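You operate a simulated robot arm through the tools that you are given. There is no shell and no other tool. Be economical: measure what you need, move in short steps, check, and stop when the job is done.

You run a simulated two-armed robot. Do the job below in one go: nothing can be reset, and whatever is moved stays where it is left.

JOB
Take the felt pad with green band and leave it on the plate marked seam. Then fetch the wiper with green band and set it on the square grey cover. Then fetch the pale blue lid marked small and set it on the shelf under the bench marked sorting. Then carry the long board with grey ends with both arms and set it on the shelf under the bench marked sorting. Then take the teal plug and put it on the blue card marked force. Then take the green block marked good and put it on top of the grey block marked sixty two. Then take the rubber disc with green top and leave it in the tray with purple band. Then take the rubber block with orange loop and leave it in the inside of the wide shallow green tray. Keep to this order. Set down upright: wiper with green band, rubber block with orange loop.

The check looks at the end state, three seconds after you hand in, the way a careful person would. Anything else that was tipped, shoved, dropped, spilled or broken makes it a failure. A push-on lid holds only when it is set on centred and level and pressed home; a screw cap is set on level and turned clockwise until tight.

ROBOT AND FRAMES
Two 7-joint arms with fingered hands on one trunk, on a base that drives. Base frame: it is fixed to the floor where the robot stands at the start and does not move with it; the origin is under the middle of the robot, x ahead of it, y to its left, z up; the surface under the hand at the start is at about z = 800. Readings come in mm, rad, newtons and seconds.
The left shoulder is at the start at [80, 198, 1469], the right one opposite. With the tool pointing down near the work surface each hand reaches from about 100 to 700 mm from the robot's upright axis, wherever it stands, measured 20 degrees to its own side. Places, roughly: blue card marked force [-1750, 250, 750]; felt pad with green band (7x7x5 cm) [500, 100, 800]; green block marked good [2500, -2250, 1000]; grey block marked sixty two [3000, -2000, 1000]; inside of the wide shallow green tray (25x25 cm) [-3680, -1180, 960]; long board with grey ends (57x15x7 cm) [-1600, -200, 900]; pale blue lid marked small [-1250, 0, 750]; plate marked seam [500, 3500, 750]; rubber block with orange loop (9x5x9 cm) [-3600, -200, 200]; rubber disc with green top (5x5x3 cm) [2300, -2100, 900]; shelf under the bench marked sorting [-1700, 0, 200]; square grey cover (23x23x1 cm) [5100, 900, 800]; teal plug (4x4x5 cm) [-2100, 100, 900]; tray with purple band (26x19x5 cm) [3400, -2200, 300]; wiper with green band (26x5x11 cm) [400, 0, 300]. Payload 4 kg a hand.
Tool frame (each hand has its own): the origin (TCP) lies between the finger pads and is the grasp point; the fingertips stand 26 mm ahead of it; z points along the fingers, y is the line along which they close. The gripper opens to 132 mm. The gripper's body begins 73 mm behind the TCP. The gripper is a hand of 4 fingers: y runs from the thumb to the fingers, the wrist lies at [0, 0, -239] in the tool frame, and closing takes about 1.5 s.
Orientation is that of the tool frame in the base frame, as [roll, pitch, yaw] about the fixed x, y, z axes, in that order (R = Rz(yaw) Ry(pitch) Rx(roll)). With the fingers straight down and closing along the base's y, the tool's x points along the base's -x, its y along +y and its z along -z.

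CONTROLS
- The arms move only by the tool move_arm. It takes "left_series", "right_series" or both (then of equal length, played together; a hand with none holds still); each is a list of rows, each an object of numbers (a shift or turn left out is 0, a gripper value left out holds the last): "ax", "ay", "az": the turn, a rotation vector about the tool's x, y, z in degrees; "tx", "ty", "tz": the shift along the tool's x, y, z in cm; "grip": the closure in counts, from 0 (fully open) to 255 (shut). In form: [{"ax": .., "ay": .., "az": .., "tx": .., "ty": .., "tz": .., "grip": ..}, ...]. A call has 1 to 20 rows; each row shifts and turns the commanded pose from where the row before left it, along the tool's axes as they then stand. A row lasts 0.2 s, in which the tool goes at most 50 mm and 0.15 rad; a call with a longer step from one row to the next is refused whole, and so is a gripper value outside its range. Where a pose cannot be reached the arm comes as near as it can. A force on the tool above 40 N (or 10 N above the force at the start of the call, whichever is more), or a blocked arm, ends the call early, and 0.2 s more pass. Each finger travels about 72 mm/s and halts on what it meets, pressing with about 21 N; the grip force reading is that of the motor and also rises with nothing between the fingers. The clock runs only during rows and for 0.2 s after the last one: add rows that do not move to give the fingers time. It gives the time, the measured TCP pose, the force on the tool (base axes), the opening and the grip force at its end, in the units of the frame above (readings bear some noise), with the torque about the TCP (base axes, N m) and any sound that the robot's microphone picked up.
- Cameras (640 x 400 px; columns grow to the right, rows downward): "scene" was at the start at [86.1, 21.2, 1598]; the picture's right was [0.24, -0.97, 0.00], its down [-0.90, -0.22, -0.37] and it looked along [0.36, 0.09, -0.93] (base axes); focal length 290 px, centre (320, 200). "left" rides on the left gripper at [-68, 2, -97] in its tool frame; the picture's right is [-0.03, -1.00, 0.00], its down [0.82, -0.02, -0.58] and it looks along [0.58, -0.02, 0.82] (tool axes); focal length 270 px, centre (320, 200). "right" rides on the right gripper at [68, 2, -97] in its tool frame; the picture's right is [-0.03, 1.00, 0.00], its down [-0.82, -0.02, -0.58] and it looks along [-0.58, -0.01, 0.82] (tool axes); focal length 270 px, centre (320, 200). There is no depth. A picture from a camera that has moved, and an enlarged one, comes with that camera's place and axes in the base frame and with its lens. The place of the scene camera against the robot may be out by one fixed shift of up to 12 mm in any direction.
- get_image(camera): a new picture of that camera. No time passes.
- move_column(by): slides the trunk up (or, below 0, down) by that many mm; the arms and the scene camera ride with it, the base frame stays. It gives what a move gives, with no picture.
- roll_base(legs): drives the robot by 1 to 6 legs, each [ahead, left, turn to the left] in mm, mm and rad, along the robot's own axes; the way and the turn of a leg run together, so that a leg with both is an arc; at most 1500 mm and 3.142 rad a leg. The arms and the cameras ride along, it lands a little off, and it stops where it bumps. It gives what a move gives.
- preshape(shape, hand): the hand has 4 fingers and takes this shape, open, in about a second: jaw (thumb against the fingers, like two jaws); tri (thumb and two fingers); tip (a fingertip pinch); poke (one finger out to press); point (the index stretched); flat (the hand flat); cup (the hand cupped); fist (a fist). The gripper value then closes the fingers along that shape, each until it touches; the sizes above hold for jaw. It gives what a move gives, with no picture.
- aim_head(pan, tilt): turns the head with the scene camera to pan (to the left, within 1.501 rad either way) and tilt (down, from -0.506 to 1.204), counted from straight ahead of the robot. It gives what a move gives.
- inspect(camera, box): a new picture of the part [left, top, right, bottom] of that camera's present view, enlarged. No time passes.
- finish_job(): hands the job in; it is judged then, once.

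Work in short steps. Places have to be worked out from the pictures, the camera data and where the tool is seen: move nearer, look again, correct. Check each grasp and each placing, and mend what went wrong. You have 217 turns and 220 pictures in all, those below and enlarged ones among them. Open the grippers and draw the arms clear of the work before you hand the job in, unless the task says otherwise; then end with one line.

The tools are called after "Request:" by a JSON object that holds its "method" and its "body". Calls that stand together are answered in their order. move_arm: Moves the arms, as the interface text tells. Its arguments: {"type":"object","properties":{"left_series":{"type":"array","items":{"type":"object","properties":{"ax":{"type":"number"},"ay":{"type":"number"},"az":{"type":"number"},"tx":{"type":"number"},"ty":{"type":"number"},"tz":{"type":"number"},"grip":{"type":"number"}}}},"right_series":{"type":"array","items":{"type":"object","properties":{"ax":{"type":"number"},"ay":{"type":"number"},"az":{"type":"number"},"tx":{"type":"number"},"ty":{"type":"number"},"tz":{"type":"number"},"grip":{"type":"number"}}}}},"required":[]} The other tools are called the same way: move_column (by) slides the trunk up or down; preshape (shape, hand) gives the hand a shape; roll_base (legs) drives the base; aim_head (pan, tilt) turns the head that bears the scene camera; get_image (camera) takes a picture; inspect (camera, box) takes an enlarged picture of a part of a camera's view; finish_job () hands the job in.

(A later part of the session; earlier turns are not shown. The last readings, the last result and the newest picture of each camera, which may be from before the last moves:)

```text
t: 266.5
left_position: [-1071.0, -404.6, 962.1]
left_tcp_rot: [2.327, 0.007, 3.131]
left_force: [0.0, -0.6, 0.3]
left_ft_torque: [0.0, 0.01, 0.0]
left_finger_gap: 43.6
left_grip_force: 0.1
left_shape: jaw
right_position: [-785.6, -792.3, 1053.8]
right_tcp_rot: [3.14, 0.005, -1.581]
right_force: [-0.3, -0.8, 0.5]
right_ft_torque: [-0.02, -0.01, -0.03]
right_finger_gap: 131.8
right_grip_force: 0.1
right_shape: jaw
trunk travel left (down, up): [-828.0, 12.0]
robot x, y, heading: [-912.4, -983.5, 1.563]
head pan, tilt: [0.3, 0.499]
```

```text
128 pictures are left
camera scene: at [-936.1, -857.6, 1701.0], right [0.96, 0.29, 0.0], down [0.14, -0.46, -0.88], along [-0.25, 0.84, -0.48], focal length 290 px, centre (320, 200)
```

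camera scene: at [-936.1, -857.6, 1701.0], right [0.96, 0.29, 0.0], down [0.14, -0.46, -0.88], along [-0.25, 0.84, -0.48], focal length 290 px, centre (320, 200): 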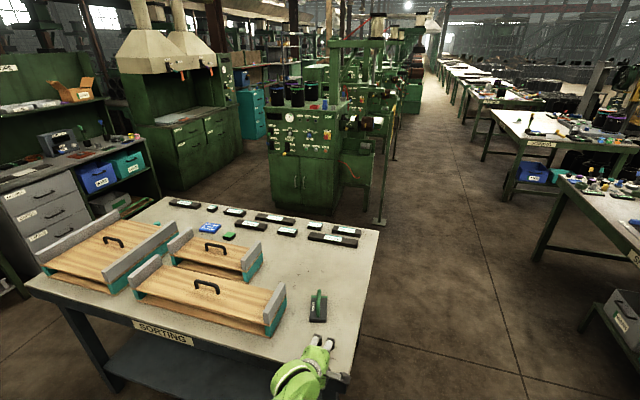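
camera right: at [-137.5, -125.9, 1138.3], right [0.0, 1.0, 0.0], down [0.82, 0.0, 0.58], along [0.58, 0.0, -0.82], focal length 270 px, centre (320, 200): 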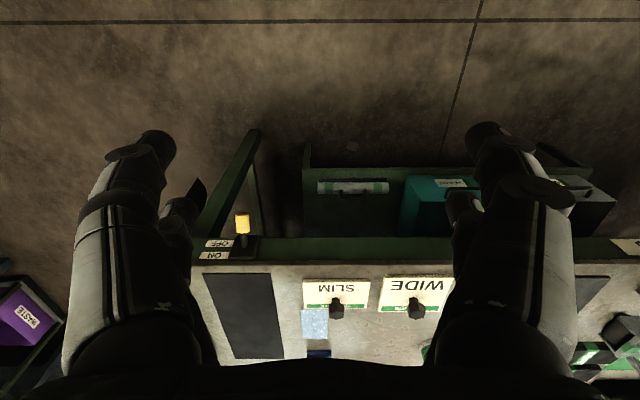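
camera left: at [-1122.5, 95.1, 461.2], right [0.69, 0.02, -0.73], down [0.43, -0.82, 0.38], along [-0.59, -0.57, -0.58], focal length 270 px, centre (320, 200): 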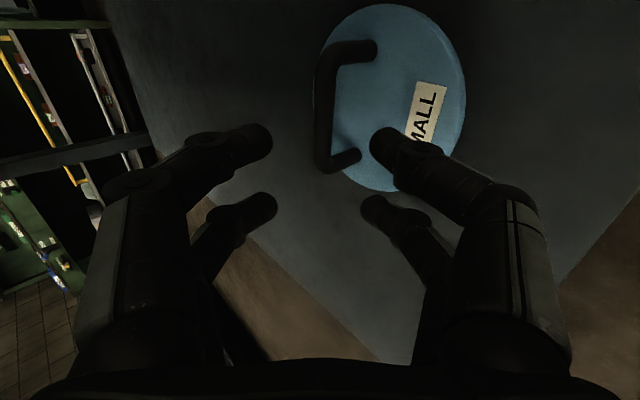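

Slide left (west) to centre on the board, keeping clear of the edge.

Request:
{"method": "roll_base", "body": {"legs": [[-100, 0, 0.007], [0, 715, 0]]}}

Request:
{"method": "aim_head", "body": {"pan": 0.0, "tilt": 0.65}}

Request:
{"method": "get_image", "body": {"camera": "scene"}}

Request:
{"method": "inspect", "body": {"camera": "scene", "box": [180, 180, 460, 360]}}

```text
t: 271.2
left_position: [-1796.4, -510.3, 961.5]
left_tcp_rot: [2.326, 0.005, -3.137]
left_force: [0.4, 0.0, -0.5]
left_ft_torque: [0.0, 0.01, 0.0]
left_finger_gap: 43.4
left_grip_force: 0.0
left_shape: jaw
right_position: [-1505.9, -893.1, 1053.3]
right_tcp_rot: [3.138, 0.004, -1.564]
right_force: [-0.7, 0.9, 0.9]
right_ft_torque: [0.0, -0.02, -0.02]
right_finger_gap: 131.8
right_grip_force: 0.0
right_shape: jaw
trunk travel left (down, up): [-828.0, 12.0]
robot x, y, heading: [-1630.9, -1083.2, 1.578]
head pan, tilt: [0.3, 0.499]
```

```text
t: 272.0
left_position: [-1797.4, -511.0, 962.5]
left_tcp_rot: [2.327, 0.005, -3.136]
left_force: [0.6, -0.2, -0.1]
left_ft_torque: [-0.02, 0.03, 0.01]
left_finger_gap: 43.8
left_grip_force: 0.0
left_shape: jaw
right_position: [-1506.6, -893.9, 1054.3]
right_tcp_rot: [3.139, 0.002, -1.563]
right_force: [0.4, 0.3, 0.0]
right_ft_torque: [0.01, 0.02, -0.03]
right_finger_gap: 132.0
right_grip_force: 0.2
right_shape: jaw
trunk travel left (down, up): [-828.0, 12.0]
robot x, y, heading: [-1630.6, -1083.9, 1.575]
head pan, tilt: [0.0, 0.649]
```

```text
127 pictures are left
camera scene: at [-1630.2, -961.6, 1687.8], right [1.0, 0.01, 0.0], down [0.0, -0.6, -0.8], along [-0.01, 0.8, -0.6], focal length 290 px, centre (320, 200)
```

scene: 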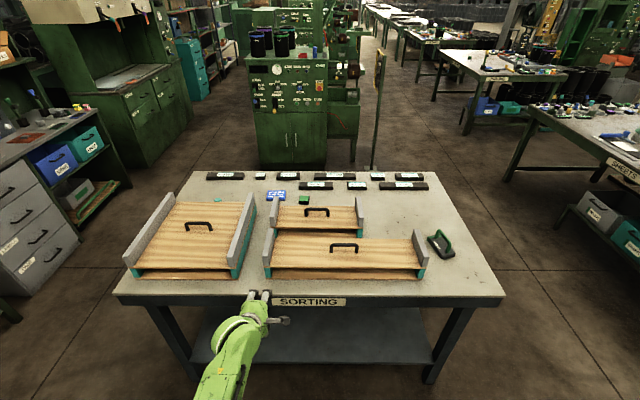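

```text
2.22 times, centred on (320, 270) of scene
camera zoom: at [-1630.2, -961.6, 1687.8], right [1.0, 0.01, 0.0], down [0.0, -0.6, -0.8], along [-0.01, 0.8, -0.6], focal length 644 px, centre (320, 44)
```

zoom: 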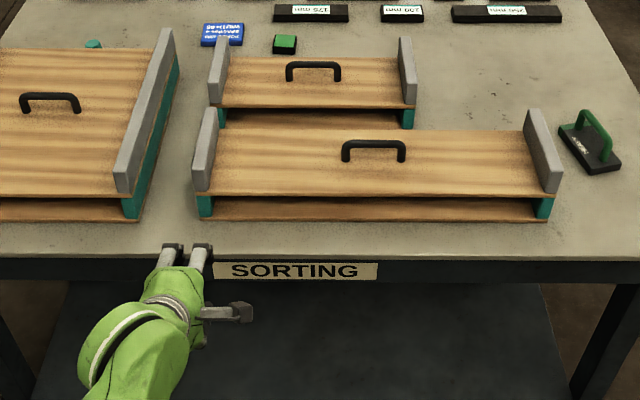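

The long board spans x≈−1845…−1264, front y≈−292. Re-orient both hands: pitched 45°, closing along x.

Request:
{"method": "move_arm", "body": {"left_series": [{"az": -8.2}, {"az": -8.2}, {"az": -8.2}, {"az": -8.2}, {"az": -8.2}, {"az": -8.2}, {"az": -8.2}, {"az": -8.2}, {"az": -8.2}, {"az": -8.2}, {"az": -8.0}, {"grip": 90}], "right_series": [{"ay": -7.5}, {"ay": -7.5}, {"ay": -7.5}, {"ay": -7.5}, {"ay": -7.5}, {"ay": -7.5}, {"ty": -3.3}, {"ty": -3.3}, {"ty": -3.3}, {"ty": -3.3}, {"ty": -3.3}, {"grip": 90}]}}

Request:
{"method": "get_image", "body": {"camera": "scene"}}

```text
t: 274.6
left_position: [-1797.1, -512.4, 962.1]
left_tcp_rot: [-3.132, 0.814, -1.557]
left_force: [0.1, 0.0, 0.2]
left_ft_torque: [-0.02, -0.02, 0.0]
left_finger_gap: 84.9
left_grip_force: 0.0
left_shape: jaw
right_position: [-1427.7, -836.6, 990.5]
right_tcp_rot: [3.138, 0.793, -1.567]
right_force: [0.7, -0.3, 0.1]
right_ft_torque: [-0.02, 0.0, 0.0]
right_finger_gap: 85.7
right_grip_force: 0.0
right_shape: jaw
right hand out of reach, approached as far as the arm can: row 5, 6, 7, 8, 9, 10, 11
trunk travel left (down, up): [-828.0, 12.0]
robot x, y, heading: [-1630.2, -1083.9, 1.579]
head pan, tilt: [0.0, 0.649]
```

```text
125 pictures are left
camera scene: at [-1630.1, -963.4, 1687.9], right [1.0, 0.01, 0.0], down [0.0, -0.6, -0.8], along [-0.01, 0.8, -0.6], focal length 290 px, centre (320, 200)
```

scene: 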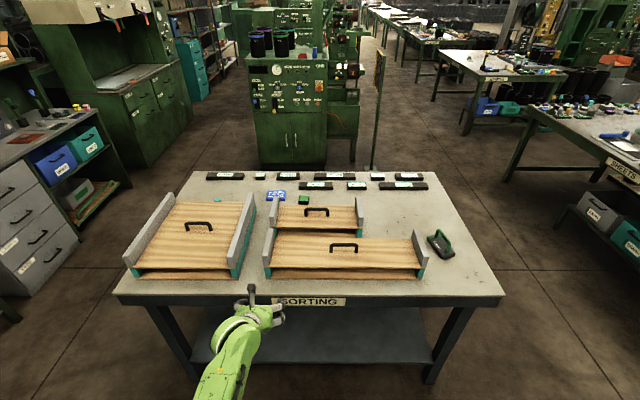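

Request:
{"method": "move_arm", "body": {"left_series": [{"ty": 1.75}, {"ty": 1.75}, {"ty": 1.75}, {"ty": 1.75}, {"ty": 1.75}, {"ty": 1.75}, {"ty": 1.75}], "right_series": [{"tx": -3, "tz": 3, "ty": -2.1}, {"tx": -3, "tz": 3, "ty": -2.1}, {"tx": -3, "tz": 3, "ty": -2.1}, {"tx": -3, "tz": 3, "ty": -2.1}, {"tx": -3, "tz": 3, "ty": -2.1}, {"tx": -3, "tz": 3, "ty": -2.1}, {"tx": -3, "tz": 3, "ty": -2.1}]}}

Request:
{"method": "roll_base", "body": {"legs": [[200, -75, -0.007]]}}

Request:
{"method": "aim_head", "body": {"pan": 0.0, "tilt": 0.8}}

Request:
{"method": "get_image", "body": {"camera": "scene"}}

Request:
{"method": "get_image", "body": {"camera": "left"}}

Request:
{"method": "get_image", "body": {"camera": "right"}}

```text
t: 276.2
left_position: [-1920.7, -509.3, 961.8]
left_tcp_rot: [-3.133, 0.811, -1.559]
left_force: [0.5, 1.2, -0.7]
left_ft_torque: [0.0, -0.03, 0.03]
left_finger_gap: 85.2
left_grip_force: 0.1
left_shape: jaw
right_position: [-1402.2, -824.9, 971.7]
right_tcp_rot: [3.141, 0.79, -1.566]
right_force: [-0.5, 0.6, -0.3]
right_ft_torque: [0.0, 0.01, 0.0]
right_finger_gap: 85.7
right_grip_force: 0.1
right_shape: jaw
right hand out of reach, approached as far as the arm can: row 1, 2, 3, 4, 5, 6, 7
trunk travel left (down, up): [-828.0, 12.0]
robot x, y, heading: [-1627.2, -1089.2, 1.573]
head pan, tilt: [0.0, 0.649]
```

```text
t: 277.8
left_position: [-1841.3, -308.9, 963.5]
left_tcp_rot: [-3.13, 0.816, -1.563]
left_force: [0.0, 0.0, -0.1]
left_ft_torque: [0.0, -0.02, -0.03]
left_finger_gap: 85.0
left_grip_force: 0.1
left_shape: jaw
right_position: [-1325.3, -626.4, 972.5]
right_tcp_rot: [3.139, 0.796, -1.569]
right_force: [-0.1, -1.0, -0.6]
right_ft_torque: [0.0, 0.01, -0.01]
right_finger_gap: 85.8
right_grip_force: 0.0
right_shape: jaw
trunk travel left (down, up): [-828.0, 12.0]
robot x, y, heading: [-1553.2, -882.6, 1.575]
head pan, tilt: [0.0, 0.649]
```

```text
t: 278.5
left_position: [-1840.7, -308.0, 963.0]
left_tcp_rot: [-3.132, 0.813, -1.566]
left_force: [0.1, -0.3, 0.0]
left_ft_torque: [-0.01, 0.0, -0.01]
left_finger_gap: 85.0
left_grip_force: 0.1
left_shape: jaw
right_position: [-1325.7, -625.0, 972.5]
right_tcp_rot: [3.141, 0.793, -1.574]
right_force: [-0.7, -0.3, 0.3]
right_ft_torque: [0.0, -0.01, -0.02]
right_finger_gap: 85.4
right_grip_force: 0.1
right_shape: jaw
trunk travel left (down, up): [-828.0, 12.0]
robot x, y, heading: [-1555.8, -881.9, 1.571]
head pan, tilt: [0.0, 0.799]
```

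```text
124 pictures are left
camera scene: at [-1554.3, -767.3, 1675.3], right [1.0, 0.0, 0.0], down [0.0, -0.72, -0.7], along [0.0, 0.7, -0.72], focal length 290 px, centre (320, 200)
```

scene: 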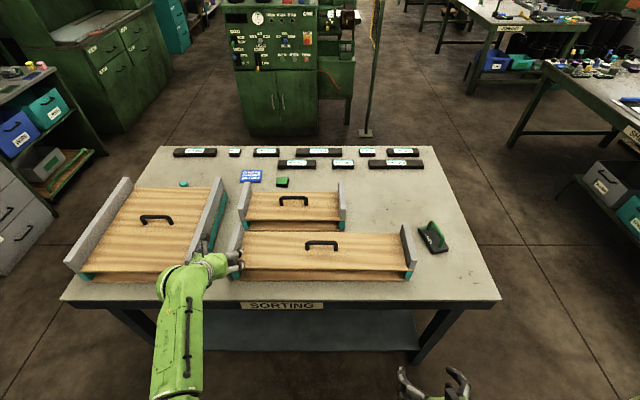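

```text
123 pictures are left
camera left: at [-1843.7, -331.5, 1079.8], right [1.0, 0.02, 0.03], down [0.02, -0.98, -0.2], along [0.02, 0.2, -0.98], focal length 270 px, centre (320, 200)
```

left: 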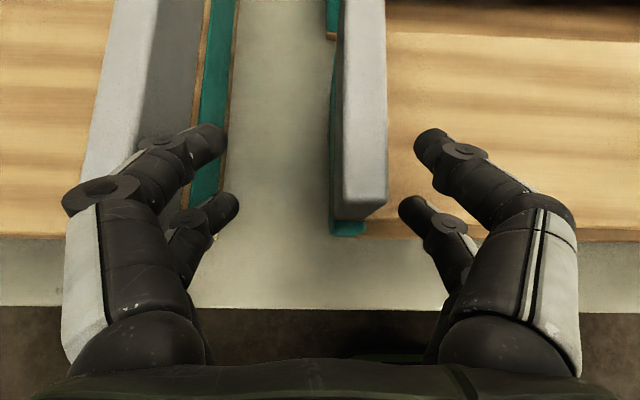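

```text
122 pictures are left
camera right: at [-1324.9, -741.9, 992.3], right [-1.0, 0.02, 0.02], down [0.02, 0.16, 0.99], along [0.01, 0.99, -0.16], focal length 270 px, centre (320, 200)
```

right: 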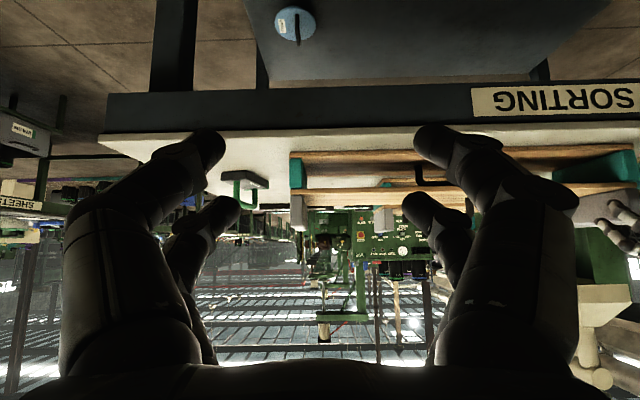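

Left plate is at x≈−1815 (near end y≈−298), plate top ≈897, wood ≈860. I steepen both hands to ~25° off vertical and bring the right hand forward.

Request:
{"method": "move_arm", "body": {"left_series": [{"ay": 7.2}, {"ay": 7.2}, {"ay": 7.2}, {}, {}, {}, {}, {}], "right_series": [{"ay": 7}, {"ay": 7}, {"ay": 7}, {"tx": -3.5, "tz": 1.6}, {"tx": -3.5, "tz": 1.6}, {"tx": -3.5, "tz": 1.6}, {"tx": -3.5, "tz": 1.6}, {}]}}

```text
t: 280.3
left_position: [-1839.4, -307.2, 962.1]
left_tcp_rot: [-3.134, 0.437, -1.569]
left_force: [-0.3, 0.6, -0.4]
left_ft_torque: [0.02, 0.03, 0.02]
left_finger_gap: 84.9
left_grip_force: 0.1
left_shape: jaw
right_position: [-1332.9, -698.2, 929.1]
right_tcp_rot: [3.141, 0.426, -1.571]
right_force: [0.4, -1.0, -0.2]
right_ft_torque: [0.01, 0.0, 0.0]
right_finger_gap: 85.5
right_grip_force: 0.0
right_shape: jaw
right hand out of reach, approached as far as the arm can: row 1, 2, 3, 4, 5, 6, 7
trunk travel left (down, up): [-828.0, 12.0]
robot x, y, heading: [-1551.5, -882.6, 1.57]
head pan, tilt: [0.0, 0.799]
```

The right arm is caught in a folded posture. I bring it back to vertical first, then try forward.

Request:
{"method": "move_arm", "body": {"right_series": [{"ay": 6}, {"ay": 6}, {"ay": 6}, {"ay": 6}, {"tz": -2}, {}]}}

Request:
{"method": "move_arm", "body": {"right_series": [{"tx": -2}, {"tx": -2}, {}]}}

```text
t: 281.7
left_position: [-1840.7, -306.4, 962.6]
left_tcp_rot: [-3.136, 0.436, -1.569]
left_force: [-0.3, 0.8, -0.4]
left_ft_torque: [-0.01, -0.01, -0.01]
left_finger_gap: 85.1
left_grip_force: 0.1
left_shape: jaw
right_position: [-1337.6, -796.4, 909.8]
right_tcp_rot: [3.141, 0.005, -1.572]
right_force: [-0.7, 0.3, 0.9]
right_ft_torque: [-0.03, 0.02, -0.01]
right_finger_gap: 85.4
right_grip_force: 0.1
right_shape: jaw
right hand out of reach, approached as far as the arm can: row 1, 2, 3, 4, 5
trunk travel left (down, up): [-828.0, 12.0]
robot x, y, heading: [-1555.1, -886.7, 1.569]
head pan, tilt: [0.0, 0.799]
```

```text
t: 282.5
left_position: [-1840.1, -306.2, 962.8]
left_tcp_rot: [-3.134, 0.438, -1.57]
left_force: [0.6, -0.1, 0.5]
left_ft_torque: [-0.02, -0.02, 0.03]
left_finger_gap: 85.2
left_grip_force: 0.2
left_shape: jaw
right_position: [-1337.4, -795.4, 909.4]
right_tcp_rot: [3.14, 0.005, -1.57]
right_force: [0.3, -0.8, 0.1]
right_ft_torque: [0.0, 0.01, -0.01]
right_finger_gap: 85.8
right_grip_force: 0.0
right_shape: jaw
right hand out of reach, approached as far as the arm can: row 1, 2
trunk travel left (down, up): [-828.0, 12.0]
robot x, y, heading: [-1553.8, -881.0, 1.571]
head pan, tilt: [0.0, 0.799]
```

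The commanded pose has drifted out of reach; I bring it down and back into the workspace.

Request:
{"method": "move_arm", "body": {"right_series": [{"tz": 4, "tx": 2.5}, {"tz": 4, "tx": 2.5}, {"tz": 4, "tx": 2.5}, {"tz": 3, "tx": 2.5}, {}, {}]}}

```text
t: 283.9
left_position: [-1839.9, -307.0, 962.7]
left_tcp_rot: [-3.136, 0.437, -1.569]
left_force: [-0.2, 0.1, 0.6]
left_ft_torque: [0.02, 0.01, 0.03]
left_finger_gap: 85.2
left_grip_force: 0.1
left_shape: jaw
right_position: [-1337.6, -883.6, 762.5]
right_tcp_rot: [-3.124, 0.002, -1.57]
right_force: [0.0, 0.6, 0.0]
right_ft_torque: [0.01, 0.01, 0.0]
right_finger_gap: 85.7
right_grip_force: 0.1
right_shape: jaw
right hand out of reach, approached as far as the arm can: row 4
trunk travel left (down, up): [-828.0, 12.0]
robot x, y, heading: [-1554.8, -881.3, 1.568]
head pan, tilt: [0.0, 0.799]
```

Request:
{"method": "move_arm", "body": {"right_series": [{"tx": -4}, {"tx": -4}, {"tx": -4}, {"tx": -4}, {"tx": -4}, {"tx": -4}, {"tz": -4}, {"tz": -4}, {"tz": -4}, {}]}}

```text
t: 286.1
left_position: [-1840.6, -306.2, 959.7]
left_tcp_rot: [-3.135, 0.435, -1.57]
left_force: [0.3, 0.0, 0.1]
left_ft_torque: [0.02, -0.01, -0.01]
left_finger_gap: 84.9
left_grip_force: 0.0
left_shape: jaw
right_position: [-1345.5, -703.0, 888.4]
right_tcp_rot: [-3.134, 0.04, -1.446]
right_force: [-0.9, 0.9, -0.3]
right_ft_torque: [0.0, 0.04, 0.01]
right_finger_gap: 85.6
right_grip_force: 0.1
right_shape: jaw
right hand out of reach, approached as far as the arm can: row 3, 4, 5
trunk travel left (down, up): [-828.0, 12.0]
robot x, y, heading: [-1550.3, -881.2, 1.573]
head pan, tilt: [0.0, 0.799]
```

Request:
{"method": "move_arm", "body": {"right_series": [{"tx": -4}, {"tx": -4}, {"tx": -4}, {"tx": -4}, {"tx": -4}, {"tx": -4}, {}]}}

```text
t: 287.7
left_position: [-1839.8, -308.3, 963.2]
left_tcp_rot: [-3.135, 0.436, -1.569]
left_force: [-0.1, 0.3, -0.4]
left_ft_torque: [0.02, -0.03, 0.01]
left_finger_gap: 85.2
left_grip_force: 0.1
left_shape: jaw
right_position: [-1339.2, -481.9, 885.6]
right_tcp_rot: [3.139, 0.008, -1.571]
right_force: [0.3, -0.3, -0.8]
right_ft_torque: [0.03, -0.02, -0.02]
right_finger_gap: 85.8
right_grip_force: 0.1
right_shape: jaw
trunk travel left (down, up): [-828.0, 12.0]
robot x, y, heading: [-1552.8, -883.2, 1.569]
head pan, tilt: [0.0, 0.799]
```

Recovered. Raise, tilt to 25°, and move right and forward to match the left hand.

Request:
{"method": "move_arm", "body": {"right_series": [{"tz": -4}, {"tz": -4}, {"ay": -6.2, "ty": -1.7}, {"ay": -6.2, "ty": -1.7}, {"ay": -6.2, "ty": -1.7}, {"ay": -6.2, "ty": -1.7}, {"tx": -3.6, "tz": 1.7}, {"tx": -3.6, "tz": 1.7}, {"tx": -3.6, "tz": 1.7}, {"tx": -3.6, "tz": 1.7}, {}]}}

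Request:
{"method": "get_image", "body": {"camera": "right"}}

Request:
{"method": "get_image", "body": {"camera": "left"}}

Request:
{"method": "get_image", "body": {"camera": "scene"}}

```text
t: 290.1
left_position: [-1841.1, -305.5, 962.8]
left_tcp_rot: [-3.135, 0.435, -1.57]
left_force: [-0.2, 0.6, -0.4]
left_ft_torque: [-0.02, -0.02, 0.01]
left_finger_gap: 85.1
left_grip_force: 0.1
left_shape: jaw
right_position: [-1269.5, -322.2, 966.6]
right_tcp_rot: [3.14, 0.437, -1.571]
right_force: [0.3, 0.1, 0.6]
right_ft_torque: [-0.03, 0.0, 0.03]
right_finger_gap: 85.6
right_grip_force: 0.1
right_shape: jaw
trunk travel left (down, up): [-828.0, 12.0]
robot x, y, heading: [-1555.0, -885.0, 1.569]
head pan, tilt: [0.0, 0.799]
```

```text
121 pictures are left
camera right: at [-1269.4, -424.8, 1026.0], right [-1.0, 0.02, 0.01], down [0.02, 0.49, 0.87], along [0.01, 0.87, -0.49], focal length 270 px, centre (320, 200)
```

right: 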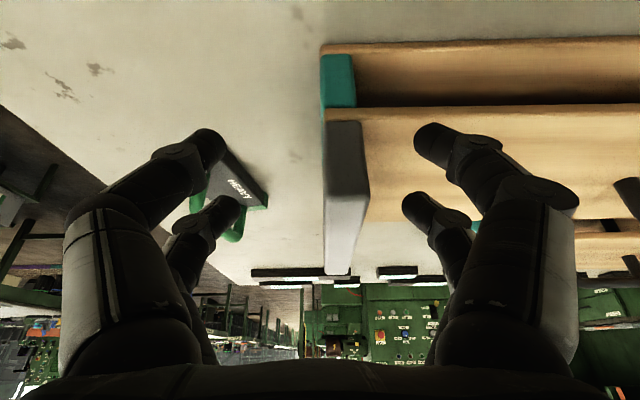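

```text
120 pictures are left
camera left: at [-1843.0, -285.2, 1079.4], right [1.0, 0.02, 0.02], down [0.02, -0.98, 0.18], along [0.02, -0.18, -0.98], focal length 270 px, centre (320, 200)
```

left: 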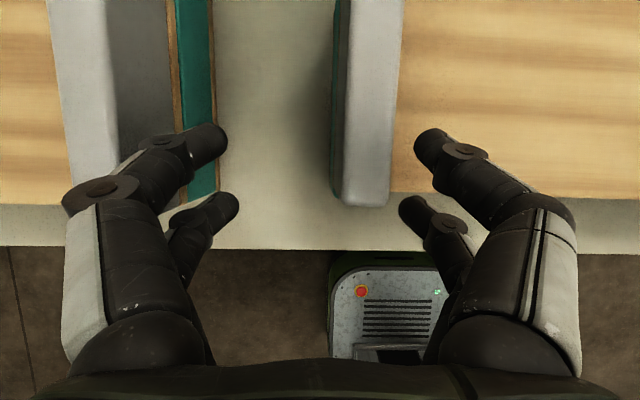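

```text
119 pictures are left
camera scene: at [-1553.4, -764.5, 1675.1], right [1.0, 0.0, 0.0], down [0.0, -0.72, -0.7], along [0.0, 0.7, -0.72], focal length 290 px, centre (320, 200)
```

scene: 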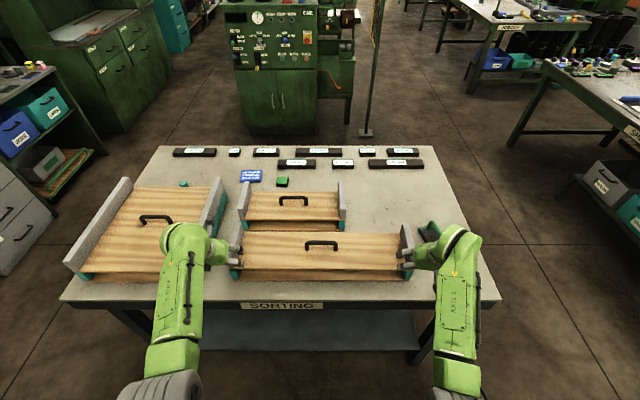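

Plates: left ≈ x −1808, right ≈ −1286, centre y≈−238. Move both over the plates and partly down.

Request:
{"method": "move_arm", "body": {"left_series": [{"ty": -1.65}, {"ty": -1.65}, {"tx": -3, "tz": 1.4}, {"tx": -3, "tz": 1.4}, {"tx": 1.2, "tz": 2.7}, {}], "right_series": [{"ty": 0.85}, {"ty": 0.85}, {"tx": -3.7, "tz": 1.75}, {"tx": -3.7, "tz": 1.75}, {"tx": 1.4, "tz": 3.0}, {}]}}

Request:
{"method": "get_image", "body": {"camera": "right"}}

Request:
{"method": "get_image", "body": {"camera": "left"}}

```text
t: 291.5
left_position: [-1806.4, -241.8, 943.6]
left_tcp_rot: [-3.136, 0.454, -1.567]
left_force: [-1.7, 0.4, 34.3]
left_ft_torque: [-0.32, -1.88, -0.03]
left_finger_gap: 84.5
left_grip_force: 0.0
left_shape: jaw
right_position: [-1287.8, -243.3, 943.4]
right_tcp_rot: [3.141, 0.456, -1.572]
right_force: [2.7, -1.0, 33.1]
right_ft_torque: [-0.42, 1.77, 0.13]
right_finger_gap: 84.7
right_grip_force: 0.1
right_shape: jaw
trunk travel left (down, up): [-828.0, 12.0]
robot x, y, heading: [-1553.3, -886.0, 1.564]
head pan, tilt: [0.0, 0.799]
```

```text
118 pictures are left
camera right: at [-1287.8, -346.5, 1000.6], right [-1.0, 0.02, 0.01], down [0.02, 0.48, 0.88], along [0.01, 0.88, -0.48], focal length 270 px, centre (320, 200)
```

right: 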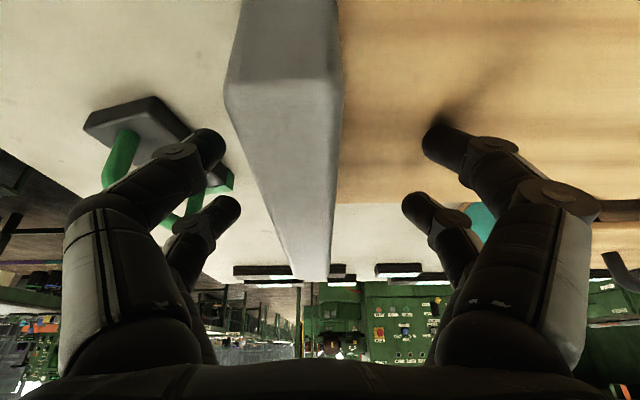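

```text
117 pictures are left
camera left: at [-1808.9, -222.2, 1060.0], right [1.0, 0.02, 0.02], down [0.02, -0.99, 0.16], along [0.02, -0.16, -0.99], focal length 270 px, centre (320, 200)
```

left: 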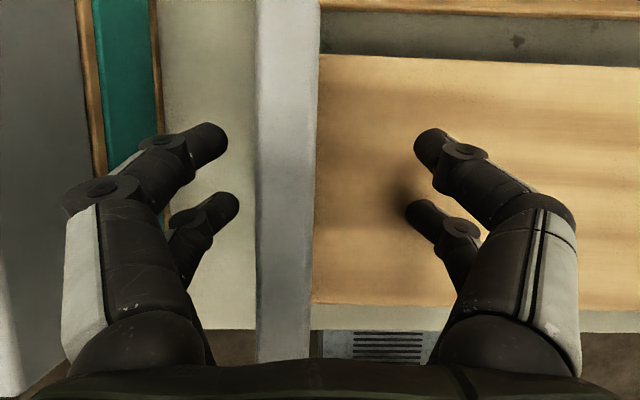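

The inner fingertips rest on the wood (34 N each), so surfaces are ~40 mm higher than assumed. Lift ~14 mm, and shift left hand 15 mm left and right hand 14 mm right to centre on the plates.

Request:
{"method": "move_arm", "body": {"left_series": [{"tx": -0.6, "tz": -1.3}, {"ty": 1.5}, {}], "right_series": [{"tx": -0.6, "tz": -1.3}, {"ty": -1.4}, {}]}}

Request:
{"method": "get_image", "body": {"camera": "right"}}

Request:
{"method": "get_image", "body": {"camera": "left"}}

```text
t: 292.3
left_position: [-1821.7, -244.0, 944.7]
left_tcp_rot: [-3.134, 0.432, -1.572]
left_force: [1.5, -0.8, 3.1]
left_ft_torque: [-0.1, -0.26, -0.02]
left_finger_gap: 85.9
left_grip_force: 0.1
left_shape: jaw
right_position: [-1275.1, -241.7, 945.4]
right_tcp_rot: [3.139, 0.436, -1.57]
right_force: [-2.1, -2.0, 4.9]
right_ft_torque: [-0.1, 0.35, 0.06]
right_finger_gap: 87.0
right_grip_force: 0.1
right_shape: jaw
trunk travel left (down, up): [-828.0, 12.0]
robot x, y, heading: [-1554.5, -881.7, 1.57]
head pan, tilt: [0.0, 0.799]
```

```text
116 pictures are left
camera right: at [-1275.5, -344.5, 1004.1], right [-1.0, 0.02, 0.01], down [0.02, 0.5, 0.87], along [0.01, 0.87, -0.5], focal length 270 px, centre (320, 200)
```

right: 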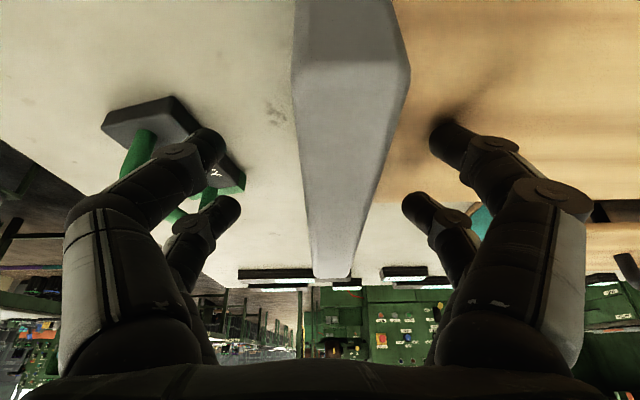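

```text
115 pictures are left
camera left: at [-1825.9, -221.7, 1061.5], right [1.0, 0.02, 0.02], down [0.02, -0.98, 0.18], along [0.02, -0.18, -0.98], focal length 270 px, centre (320, 200)
```

left: 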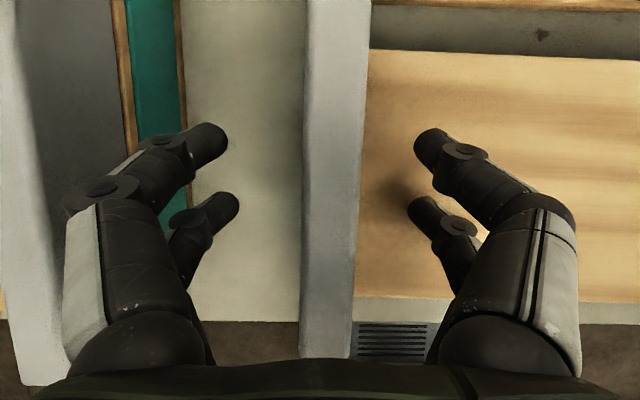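

The parallax shows plates ~70 mm tall (top ≈975): the grey-ended board is stacked on a teal-ended one. Raise 8 mm, fine-centre, and close both hands.

Request:
{"method": "move_arm", "body": {"left_series": [{"tx": -0.35, "tz": -0.75}, {"ty": -0.5}, {"grip": 255}, {}, {}, {}, {}, {}], "right_series": [{"tx": -0.35, "tz": -0.75}, {"ty": 0.6}, {"grip": 255}, {}, {}, {}, {}, {}]}}

Request:
{"method": "get_image", "body": {"camera": "right"}}

Request:
{"method": "get_image", "body": {"camera": "left"}}

```text
t: 294.1
left_position: [-1816.8, -240.3, 953.8]
left_tcp_rot: [-3.134, 0.434, -1.569]
left_force: [-0.5, 0.4, 0.4]
left_ft_torque: [0.04, -0.02, -0.06]
left_finger_gap: 16.1
left_grip_force: 20.9
left_shape: jaw
right_position: [-1281.3, -240.9, 952.7]
right_tcp_rot: [3.138, 0.437, -1.57]
right_force: [-0.9, 0.1, 0.3]
right_ft_torque: [-0.01, -0.02, 0.0]
right_finger_gap: 16.1
right_grip_force: 21.5
right_shape: jaw
trunk travel left (down, up): [-828.0, 12.0]
robot x, y, heading: [-1553.8, -883.7, 1.573]
head pan, tilt: [0.0, 0.799]
```

```text
114 pictures are left
camera right: at [-1280.7, -343.8, 1013.2], right [-1.0, 0.02, 0.01], down [0.02, 0.49, 0.87], along [0.01, 0.87, -0.49], focal length 270 px, centre (320, 200)
```

right: 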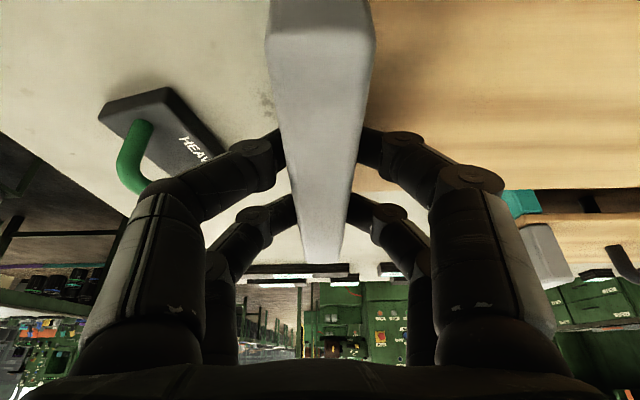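

```text
113 pictures are left
camera left: at [-1820.9, -218.7, 1070.5], right [1.0, 0.02, 0.02], down [0.02, -0.98, 0.18], along [0.02, -0.18, -0.98], focal length 270 px, centre (320, 200)
```

left: 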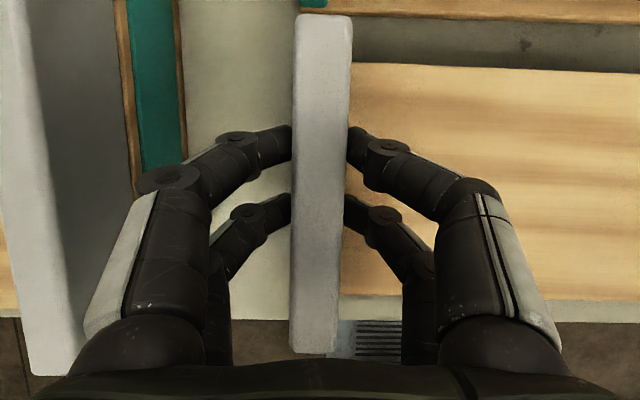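

Both plates gripped (16 mm, 21 N). Lift both together 6 cm.

Request:
{"method": "move_arm", "body": {"left_series": [{"tx": -0.42, "tz": -0.91}, {"tx": -0.63, "tz": -1.36}, {"tx": -0.63, "tz": -1.36}, {"tx": -0.84, "tz": -1.82}, {}], "right_series": [{"tx": -0.42, "tz": -0.91}, {"tx": -0.63, "tz": -1.36}, {"tx": -0.63, "tz": -1.36}, {"tx": -0.84, "tz": -1.82}, {}]}}

Request:
{"method": "get_image", "body": {"camera": "scene"}}

Request:
{"method": "get_image", "body": {"camera": "right"}}

```text
t: 295.3
left_position: [-1818.1, -239.5, 1017.0]
left_tcp_rot: [-3.134, 0.435, -1.569]
left_force: [-1.5, 0.6, -1.3]
left_ft_torque: [0.03, 0.05, 0.0]
left_finger_gap: 16.2
left_grip_force: 20.7
left_shape: jaw
right_position: [-1280.3, -240.3, 1012.8]
right_tcp_rot: [3.14, 0.437, -1.571]
right_force: [1.5, -0.8, -1.5]
right_ft_torque: [-0.01, -0.04, -0.03]
right_finger_gap: 16.0
right_grip_force: 21.0
right_shape: jaw
trunk travel left (down, up): [-828.0, 12.0]
robot x, y, heading: [-1553.4, -880.0, 1.572]
head pan, tilt: [0.0, 0.799]
```

```text
112 pictures are left
camera scene: at [-1553.5, -764.2, 1675.1], right [1.0, 0.0, 0.0], down [0.0, -0.72, -0.7], along [0.0, 0.7, -0.72], focal length 290 px, centre (320, 200)
```

scene: 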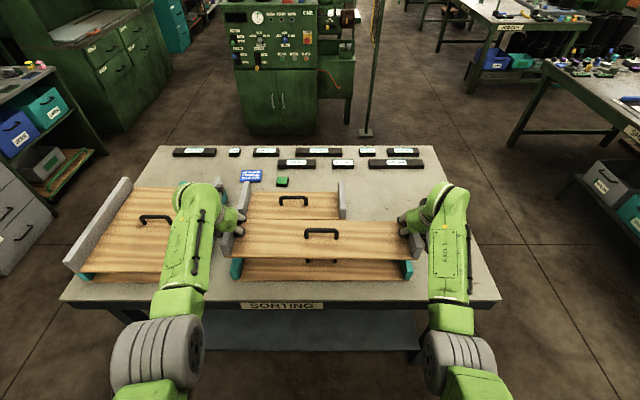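

```text
111 pictures are left
camera right: at [-1281.3, -343.6, 1072.9], right [-1.0, 0.02, 0.01], down [0.02, 0.49, 0.87], along [0.01, 0.87, -0.49], focal length 270 px, centre (320, 200)
```

right: 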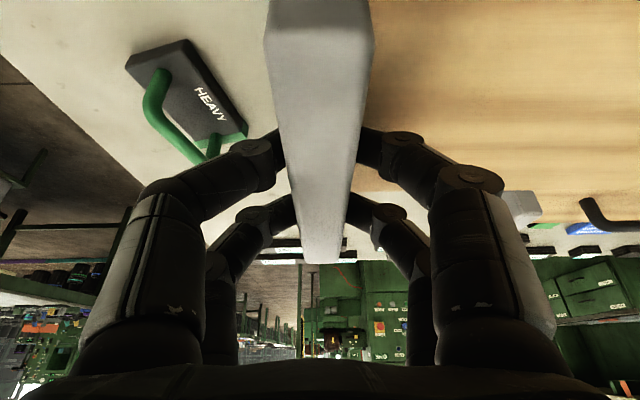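

The board is up and the teal-ended one stays. Back off, shift west 150 mm, and lower the trunk to shelf height.

Request:
{"method": "roll_base", "body": {"legs": [[-420, 0, 0], [0, 150, 0]]}}

Request:
{"method": "move_column", "body": {"by": -400}}

Request:
{"method": "move_column", "body": {"by": -260}}

Request:
{"method": "aim_head", "body": {"pan": 0.0, "tilt": 0.5}}

Request:
{"method": "get_image", "body": {"camera": "scene"}}

Request:
{"method": "get_image", "body": {"camera": "right"}}

```text
t: 298.9
left_position: [-1962.3, -665.8, 1017.7]
left_tcp_rot: [-3.138, 0.436, -1.573]
left_force: [-2.3, 0.5, -1.2]
left_ft_torque: [0.02, 0.14, 0.04]
left_finger_gap: 16.0
left_grip_force: 20.5
left_shape: jaw
right_position: [-1424.7, -666.8, 1012.5]
right_tcp_rot: [3.136, 0.437, -1.576]
right_force: [3.4, -0.5, -1.5]
right_ft_torque: [0.0, -0.03, -0.03]
right_finger_gap: 16.0
right_grip_force: 21.3
right_shape: jaw
trunk travel left (down, up): [-828.0, 12.0]
robot x, y, heading: [-1706.2, -1306.8, 1.573]
head pan, tilt: [0.0, 0.799]
```

```text
t: 302.7
left_position: [-1966.3, -663.6, 615.3]
left_tcp_rot: [-3.135, 0.435, -1.569]
left_force: [-2.6, 0.0, -2.3]
left_ft_torque: [0.0, 0.1, 0.01]
left_finger_gap: 15.9
left_grip_force: 21.0
left_shape: jaw
right_position: [-1427.8, -666.3, 614.7]
right_tcp_rot: [3.141, 0.438, -1.574]
right_force: [2.6, 0.3, -2.3]
right_ft_torque: [-0.03, -0.02, -0.02]
right_finger_gap: 16.0
right_grip_force: 21.6
right_shape: jaw
trunk travel left (down, up): [-428.0, 412.0]
robot x, y, heading: [-1705.4, -1308.3, 1.57]
head pan, tilt: [0.0, 0.799]
```

```text
t: 305.4
left_position: [-1965.3, -664.3, 357.0]
left_tcp_rot: [-3.135, 0.434, -1.568]
left_force: [-1.6, -0.2, -2.4]
left_ft_torque: [0.02, 0.07, 0.01]
left_finger_gap: 15.9
left_grip_force: 20.8
left_shape: jaw
right_position: [-1428.5, -666.4, 353.9]
right_tcp_rot: [3.14, 0.439, -1.574]
right_force: [2.0, -0.4, -1.7]
right_ft_torque: [-0.01, -0.04, -0.04]
right_finger_gap: 16.1
right_grip_force: 20.9
right_shape: jaw
trunk travel left (down, up): [-168.0, 672.0]
robot x, y, heading: [-1702.2, -1308.7, 1.574]
head pan, tilt: [0.0, 0.799]
```

```text
t: 306.2
left_position: [-1964.9, -663.6, 356.4]
left_tcp_rot: [-3.135, 0.435, -1.571]
left_force: [-3.2, -0.4, -0.9]
left_ft_torque: [0.04, 0.08, 0.01]
left_finger_gap: 15.8
left_grip_force: 21.2
left_shape: jaw
right_position: [-1428.4, -665.9, 353.6]
right_tcp_rot: [3.139, 0.438, -1.575]
right_force: [3.2, -0.2, -2.2]
right_ft_torque: [0.01, -0.03, -0.01]
right_finger_gap: 16.0
right_grip_force: 21.7
right_shape: jaw
trunk travel left (down, up): [-168.0, 672.0]
robot x, y, heading: [-1706.2, -1307.9, 1.568]
head pan, tilt: [0.0, 0.499]
```

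```text
110 pictures are left
camera scene: at [-1702.1, -1178.7, 1040.9], right [1.0, 0.0, 0.0], down [0.0, -0.48, -0.88], along [0.0, 0.88, -0.48], focal length 290 px, centre (320, 200)
```

scene: 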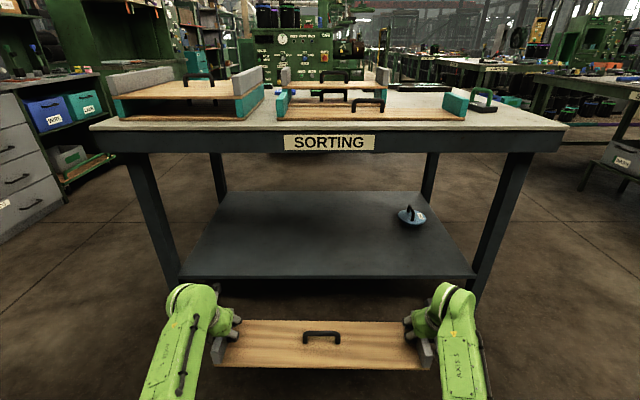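

```text
109 pictures are left
camera right: at [-1428.9, -769.1, 412.6], right [-1.0, 0.03, 0.01], down [0.02, 0.49, 0.87], along [0.02, 0.87, -0.49], focal length 270 px, centre (320, 200)
```

right: 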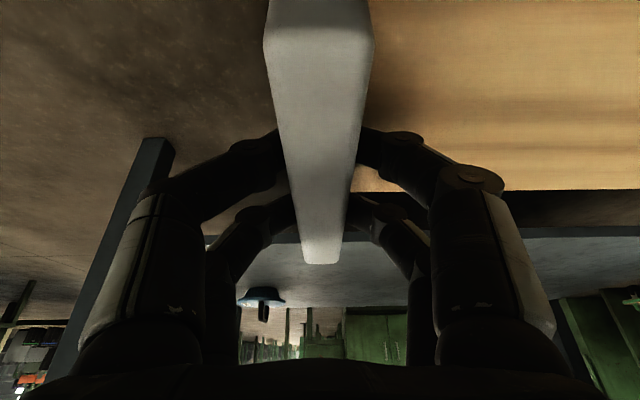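

Shelf runs y≈−340…394, lid sits at its right. Board bottom ≈300 is above the shelf (~230). Drive in 485 mm.

Request:
{"method": "roll_base", "body": {"legs": [[250, 0, 0], [235, 0, 0]]}}

Request:
{"method": "aim_head", "body": {"pan": 0.0, "tilt": 0.85}}

Request:
{"method": "get_image", "body": {"camera": "scene"}}

Request:
{"method": "get_image", "body": {"camera": "right"}}

Request:
{"method": "get_image", "body": {"camera": "left"}}

```text
t: 309.4
left_position: [-1969.6, -185.9, 355.8]
left_tcp_rot: [-3.135, 0.435, -1.564]
left_force: [-2.0, -0.3, -1.5]
left_ft_torque: [0.01, 0.07, -0.01]
left_finger_gap: 16.2
left_grip_force: 21.2
left_shape: jaw
right_position: [-1433.8, -183.9, 352.1]
right_tcp_rot: [3.141, 0.435, -1.566]
right_force: [1.9, -0.2, -2.3]
right_ft_torque: [-0.06, -0.04, -0.05]
right_finger_gap: 16.2
right_grip_force: 20.7
right_shape: jaw
trunk travel left (down, up): [-168.0, 672.0]
robot x, y, heading: [-1705.0, -829.0, 1.572]
head pan, tilt: [0.0, 0.499]
```

```text
t: 310.2
left_position: [-1971.1, -186.6, 356.9]
left_tcp_rot: [-3.134, 0.437, -1.565]
left_force: [-0.5, -0.6, -1.0]
left_ft_torque: [0.03, 0.07, -0.02]
left_finger_gap: 15.8
left_grip_force: 21.4
left_shape: jaw
right_position: [-1434.1, -184.2, 353.8]
right_tcp_rot: [3.14, 0.439, -1.565]
right_force: [0.5, 0.5, -2.6]
right_ft_torque: [-0.03, -0.01, -0.03]
right_finger_gap: 16.0
right_grip_force: 21.0
right_shape: jaw
trunk travel left (down, up): [-168.0, 672.0]
robot x, y, heading: [-1706.9, -826.8, 1.576]
head pan, tilt: [0.0, 0.85]
```

```text
108 pictures are left
camera scene: at [-1703.6, -712.5, 1011.1], right [1.0, 0.01, 0.0], down [0.0, -0.75, -0.66], along [0.0, 0.66, -0.75], focal length 290 px, centre (320, 200)
```

scene: 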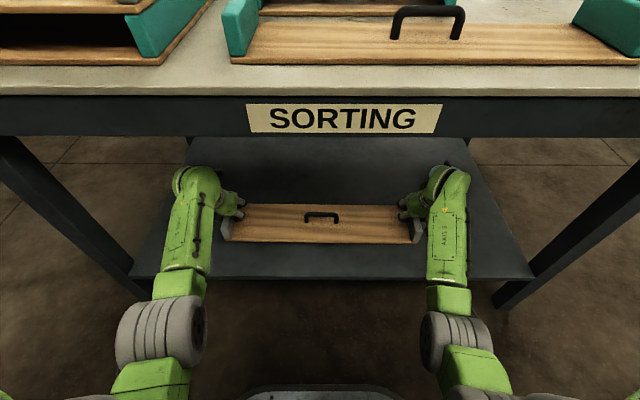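

```text
107 pictures are left
camera right: at [-1433.6, -288.1, 412.5], right [-1.0, 0.02, 0.01], down [0.02, 0.49, 0.87], along [0.01, 0.87, -0.49], focal length 270 px, centre (320, 200)
```

right: 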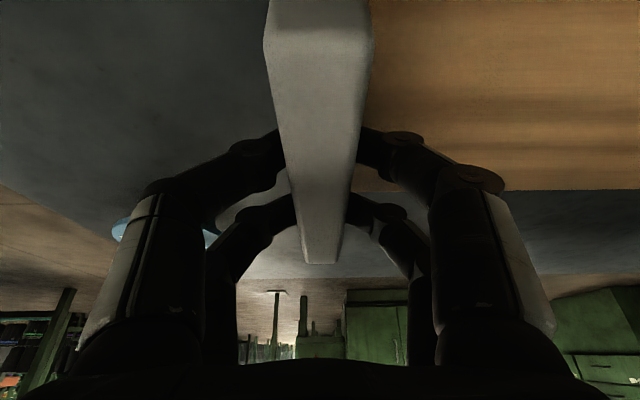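

```text
106 pictures are left
camera left: at [-1974.1, -165.6, 472.5], right [1.0, 0.03, 0.02], down [0.02, -0.98, 0.18], along [0.02, -0.18, -0.98], focal length 270 px, centre (320, 200)
```

left: 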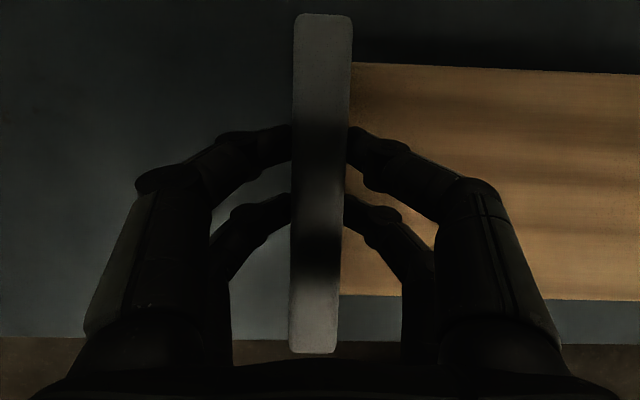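

Board is over the shelf. Lower both arms 5 cm, then in small steps.

Request:
{"method": "move_arm", "body": {"left_series": [{"tx": 0.63, "tz": 1.36}, {"tx": 0.63, "tz": 1.36}, {"tx": 0.63, "tz": 1.36}, {}], "right_series": [{"tx": 0.63, "tz": 1.36}, {"tx": 0.63, "tz": 1.36}, {"tx": 0.51, "tz": 1.09}, {}]}}

Request:
{"method": "move_arm", "body": {"left_series": [{"tx": 0.17, "tz": 0.36}, {}, {"tx": 0.17, "tz": 0.36}, {}, {"tx": 0.17, "tz": 0.36}, {}, {"tx": 0.17, "tz": 0.36}, {}], "right_series": [{"tx": 0.17, "tz": 0.36}, {}, {"tx": 0.17, "tz": 0.36}, {}, {"tx": 0.17, "tz": 0.36}, {}, {"tx": 0.17, "tz": 0.36}, {}]}}

```text
t: 311.2
left_position: [-1971.8, -188.2, 311.4]
left_tcp_rot: [-3.134, 0.433, -1.564]
left_force: [-1.8, -0.6, -1.6]
left_ft_torque: [0.01, 0.01, 0.01]
left_finger_gap: 15.9
left_grip_force: 21.2
left_shape: jaw
right_position: [-1434.6, -185.1, 310.7]
right_tcp_rot: [3.14, 0.437, -1.565]
right_force: [1.0, -0.2, -1.8]
right_ft_torque: [-0.01, -0.05, 0.02]
right_finger_gap: 15.9
right_grip_force: 21.0
right_shape: jaw
trunk travel left (down, up): [-168.0, 672.0]
robot x, y, heading: [-1702.4, -829.0, 1.576]
head pan, tilt: [0.0, 0.85]
```

```text
t: 313.0
left_position: [-1971.5, -185.0, 301.3]
left_tcp_rot: [-3.134, 0.444, -1.564]
left_force: [-2.6, 0.8, 13.1]
left_ft_torque: [0.06, 0.06, -0.02]
left_finger_gap: 15.8
left_grip_force: 20.9
left_shape: jaw
right_position: [-1434.7, -183.6, 300.8]
right_tcp_rot: [3.138, 0.448, -1.566]
right_force: [-1.2, -0.9, 16.4]
right_ft_torque: [0.01, -0.02, -0.01]
right_finger_gap: 16.1
right_grip_force: 20.9
right_shape: jaw
trunk travel left (down, up): [-168.0, 672.0]
robot x, y, heading: [-1701.2, -829.4, 1.58]
head pan, tilt: [0.0, 0.85]
```

Both ends in contact. Ease, open both, and lift away.

Request:
{"method": "move_arm", "body": {"left_series": [{"tx": -0.15, "tz": -0.3}, {"grip": 120}, {}, {}, {}, {"tx": -0.63, "tz": -1.36}, {"tx": -1.0, "tz": -2.2}, {"tx": -1.3, "tz": -2.7}, {"tx": -1.3, "tz": -2.7}, {}], "right_series": [{"tx": -0.15, "tz": -0.3}, {"grip": 120}, {}, {}, {}, {"tx": -0.63, "tz": -1.36}, {"tx": -1.0, "tz": -2.2}, {"tx": -1.3, "tz": -2.7}, {"tx": -1.3, "tz": -2.7}, {}]}}

Request:
{"method": "get_image", "body": {"camera": "scene"}}

Request:
{"method": "get_image", "body": {"camera": "left"}}

```text
t: 315.2
left_position: [-1971.9, -185.3, 396.5]
left_tcp_rot: [-3.135, 0.433, -1.563]
left_force: [0.0, -0.3, 0.4]
left_ft_torque: [0.0, 0.01, 0.02]
left_finger_gap: 69.4
left_grip_force: 0.0
left_shape: jaw
right_position: [-1434.7, -187.4, 397.1]
right_tcp_rot: [3.14, 0.438, -1.566]
right_force: [-0.4, 0.3, 0.0]
right_ft_torque: [-0.03, 0.04, 0.0]
right_finger_gap: 69.3
right_grip_force: 0.0
right_shape: jaw
trunk travel left (down, up): [-168.0, 672.0]
robot x, y, heading: [-1705.4, -832.8, 1.578]
head pan, tilt: [0.0, 0.85]
```

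```text
105 pictures are left
camera scene: at [-1703.6, -712.9, 1011.1], right [1.0, 0.01, 0.0], down [0.0, -0.75, -0.66], along [0.0, 0.66, -0.75], focal length 290 px, centre (320, 200)
```

scene: 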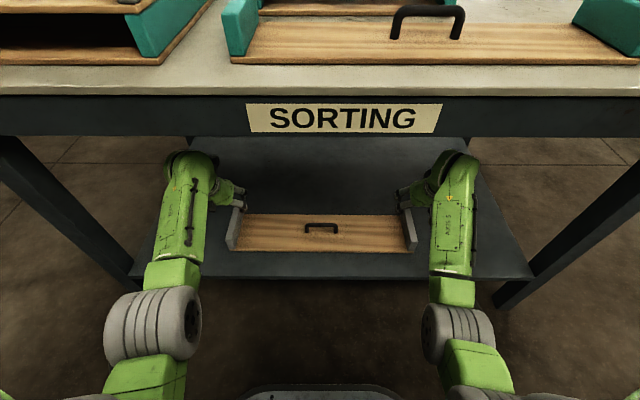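

```text
104 pictures are left
camera left: at [-1976.2, -163.8, 512.9], right [1.0, 0.03, 0.02], down [0.02, -0.98, 0.18], along [0.02, -0.18, -0.98], focal length 270 px, centre (320, 200)
```

left: 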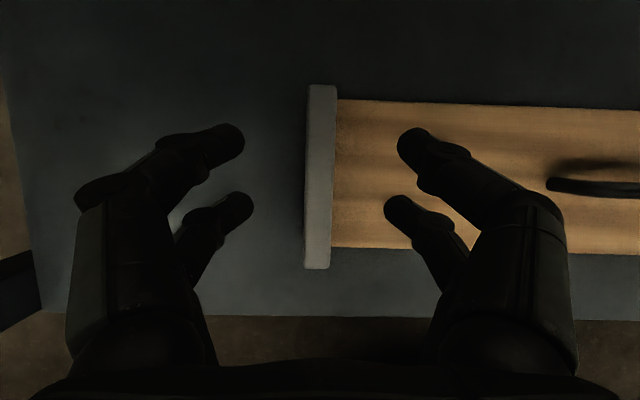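

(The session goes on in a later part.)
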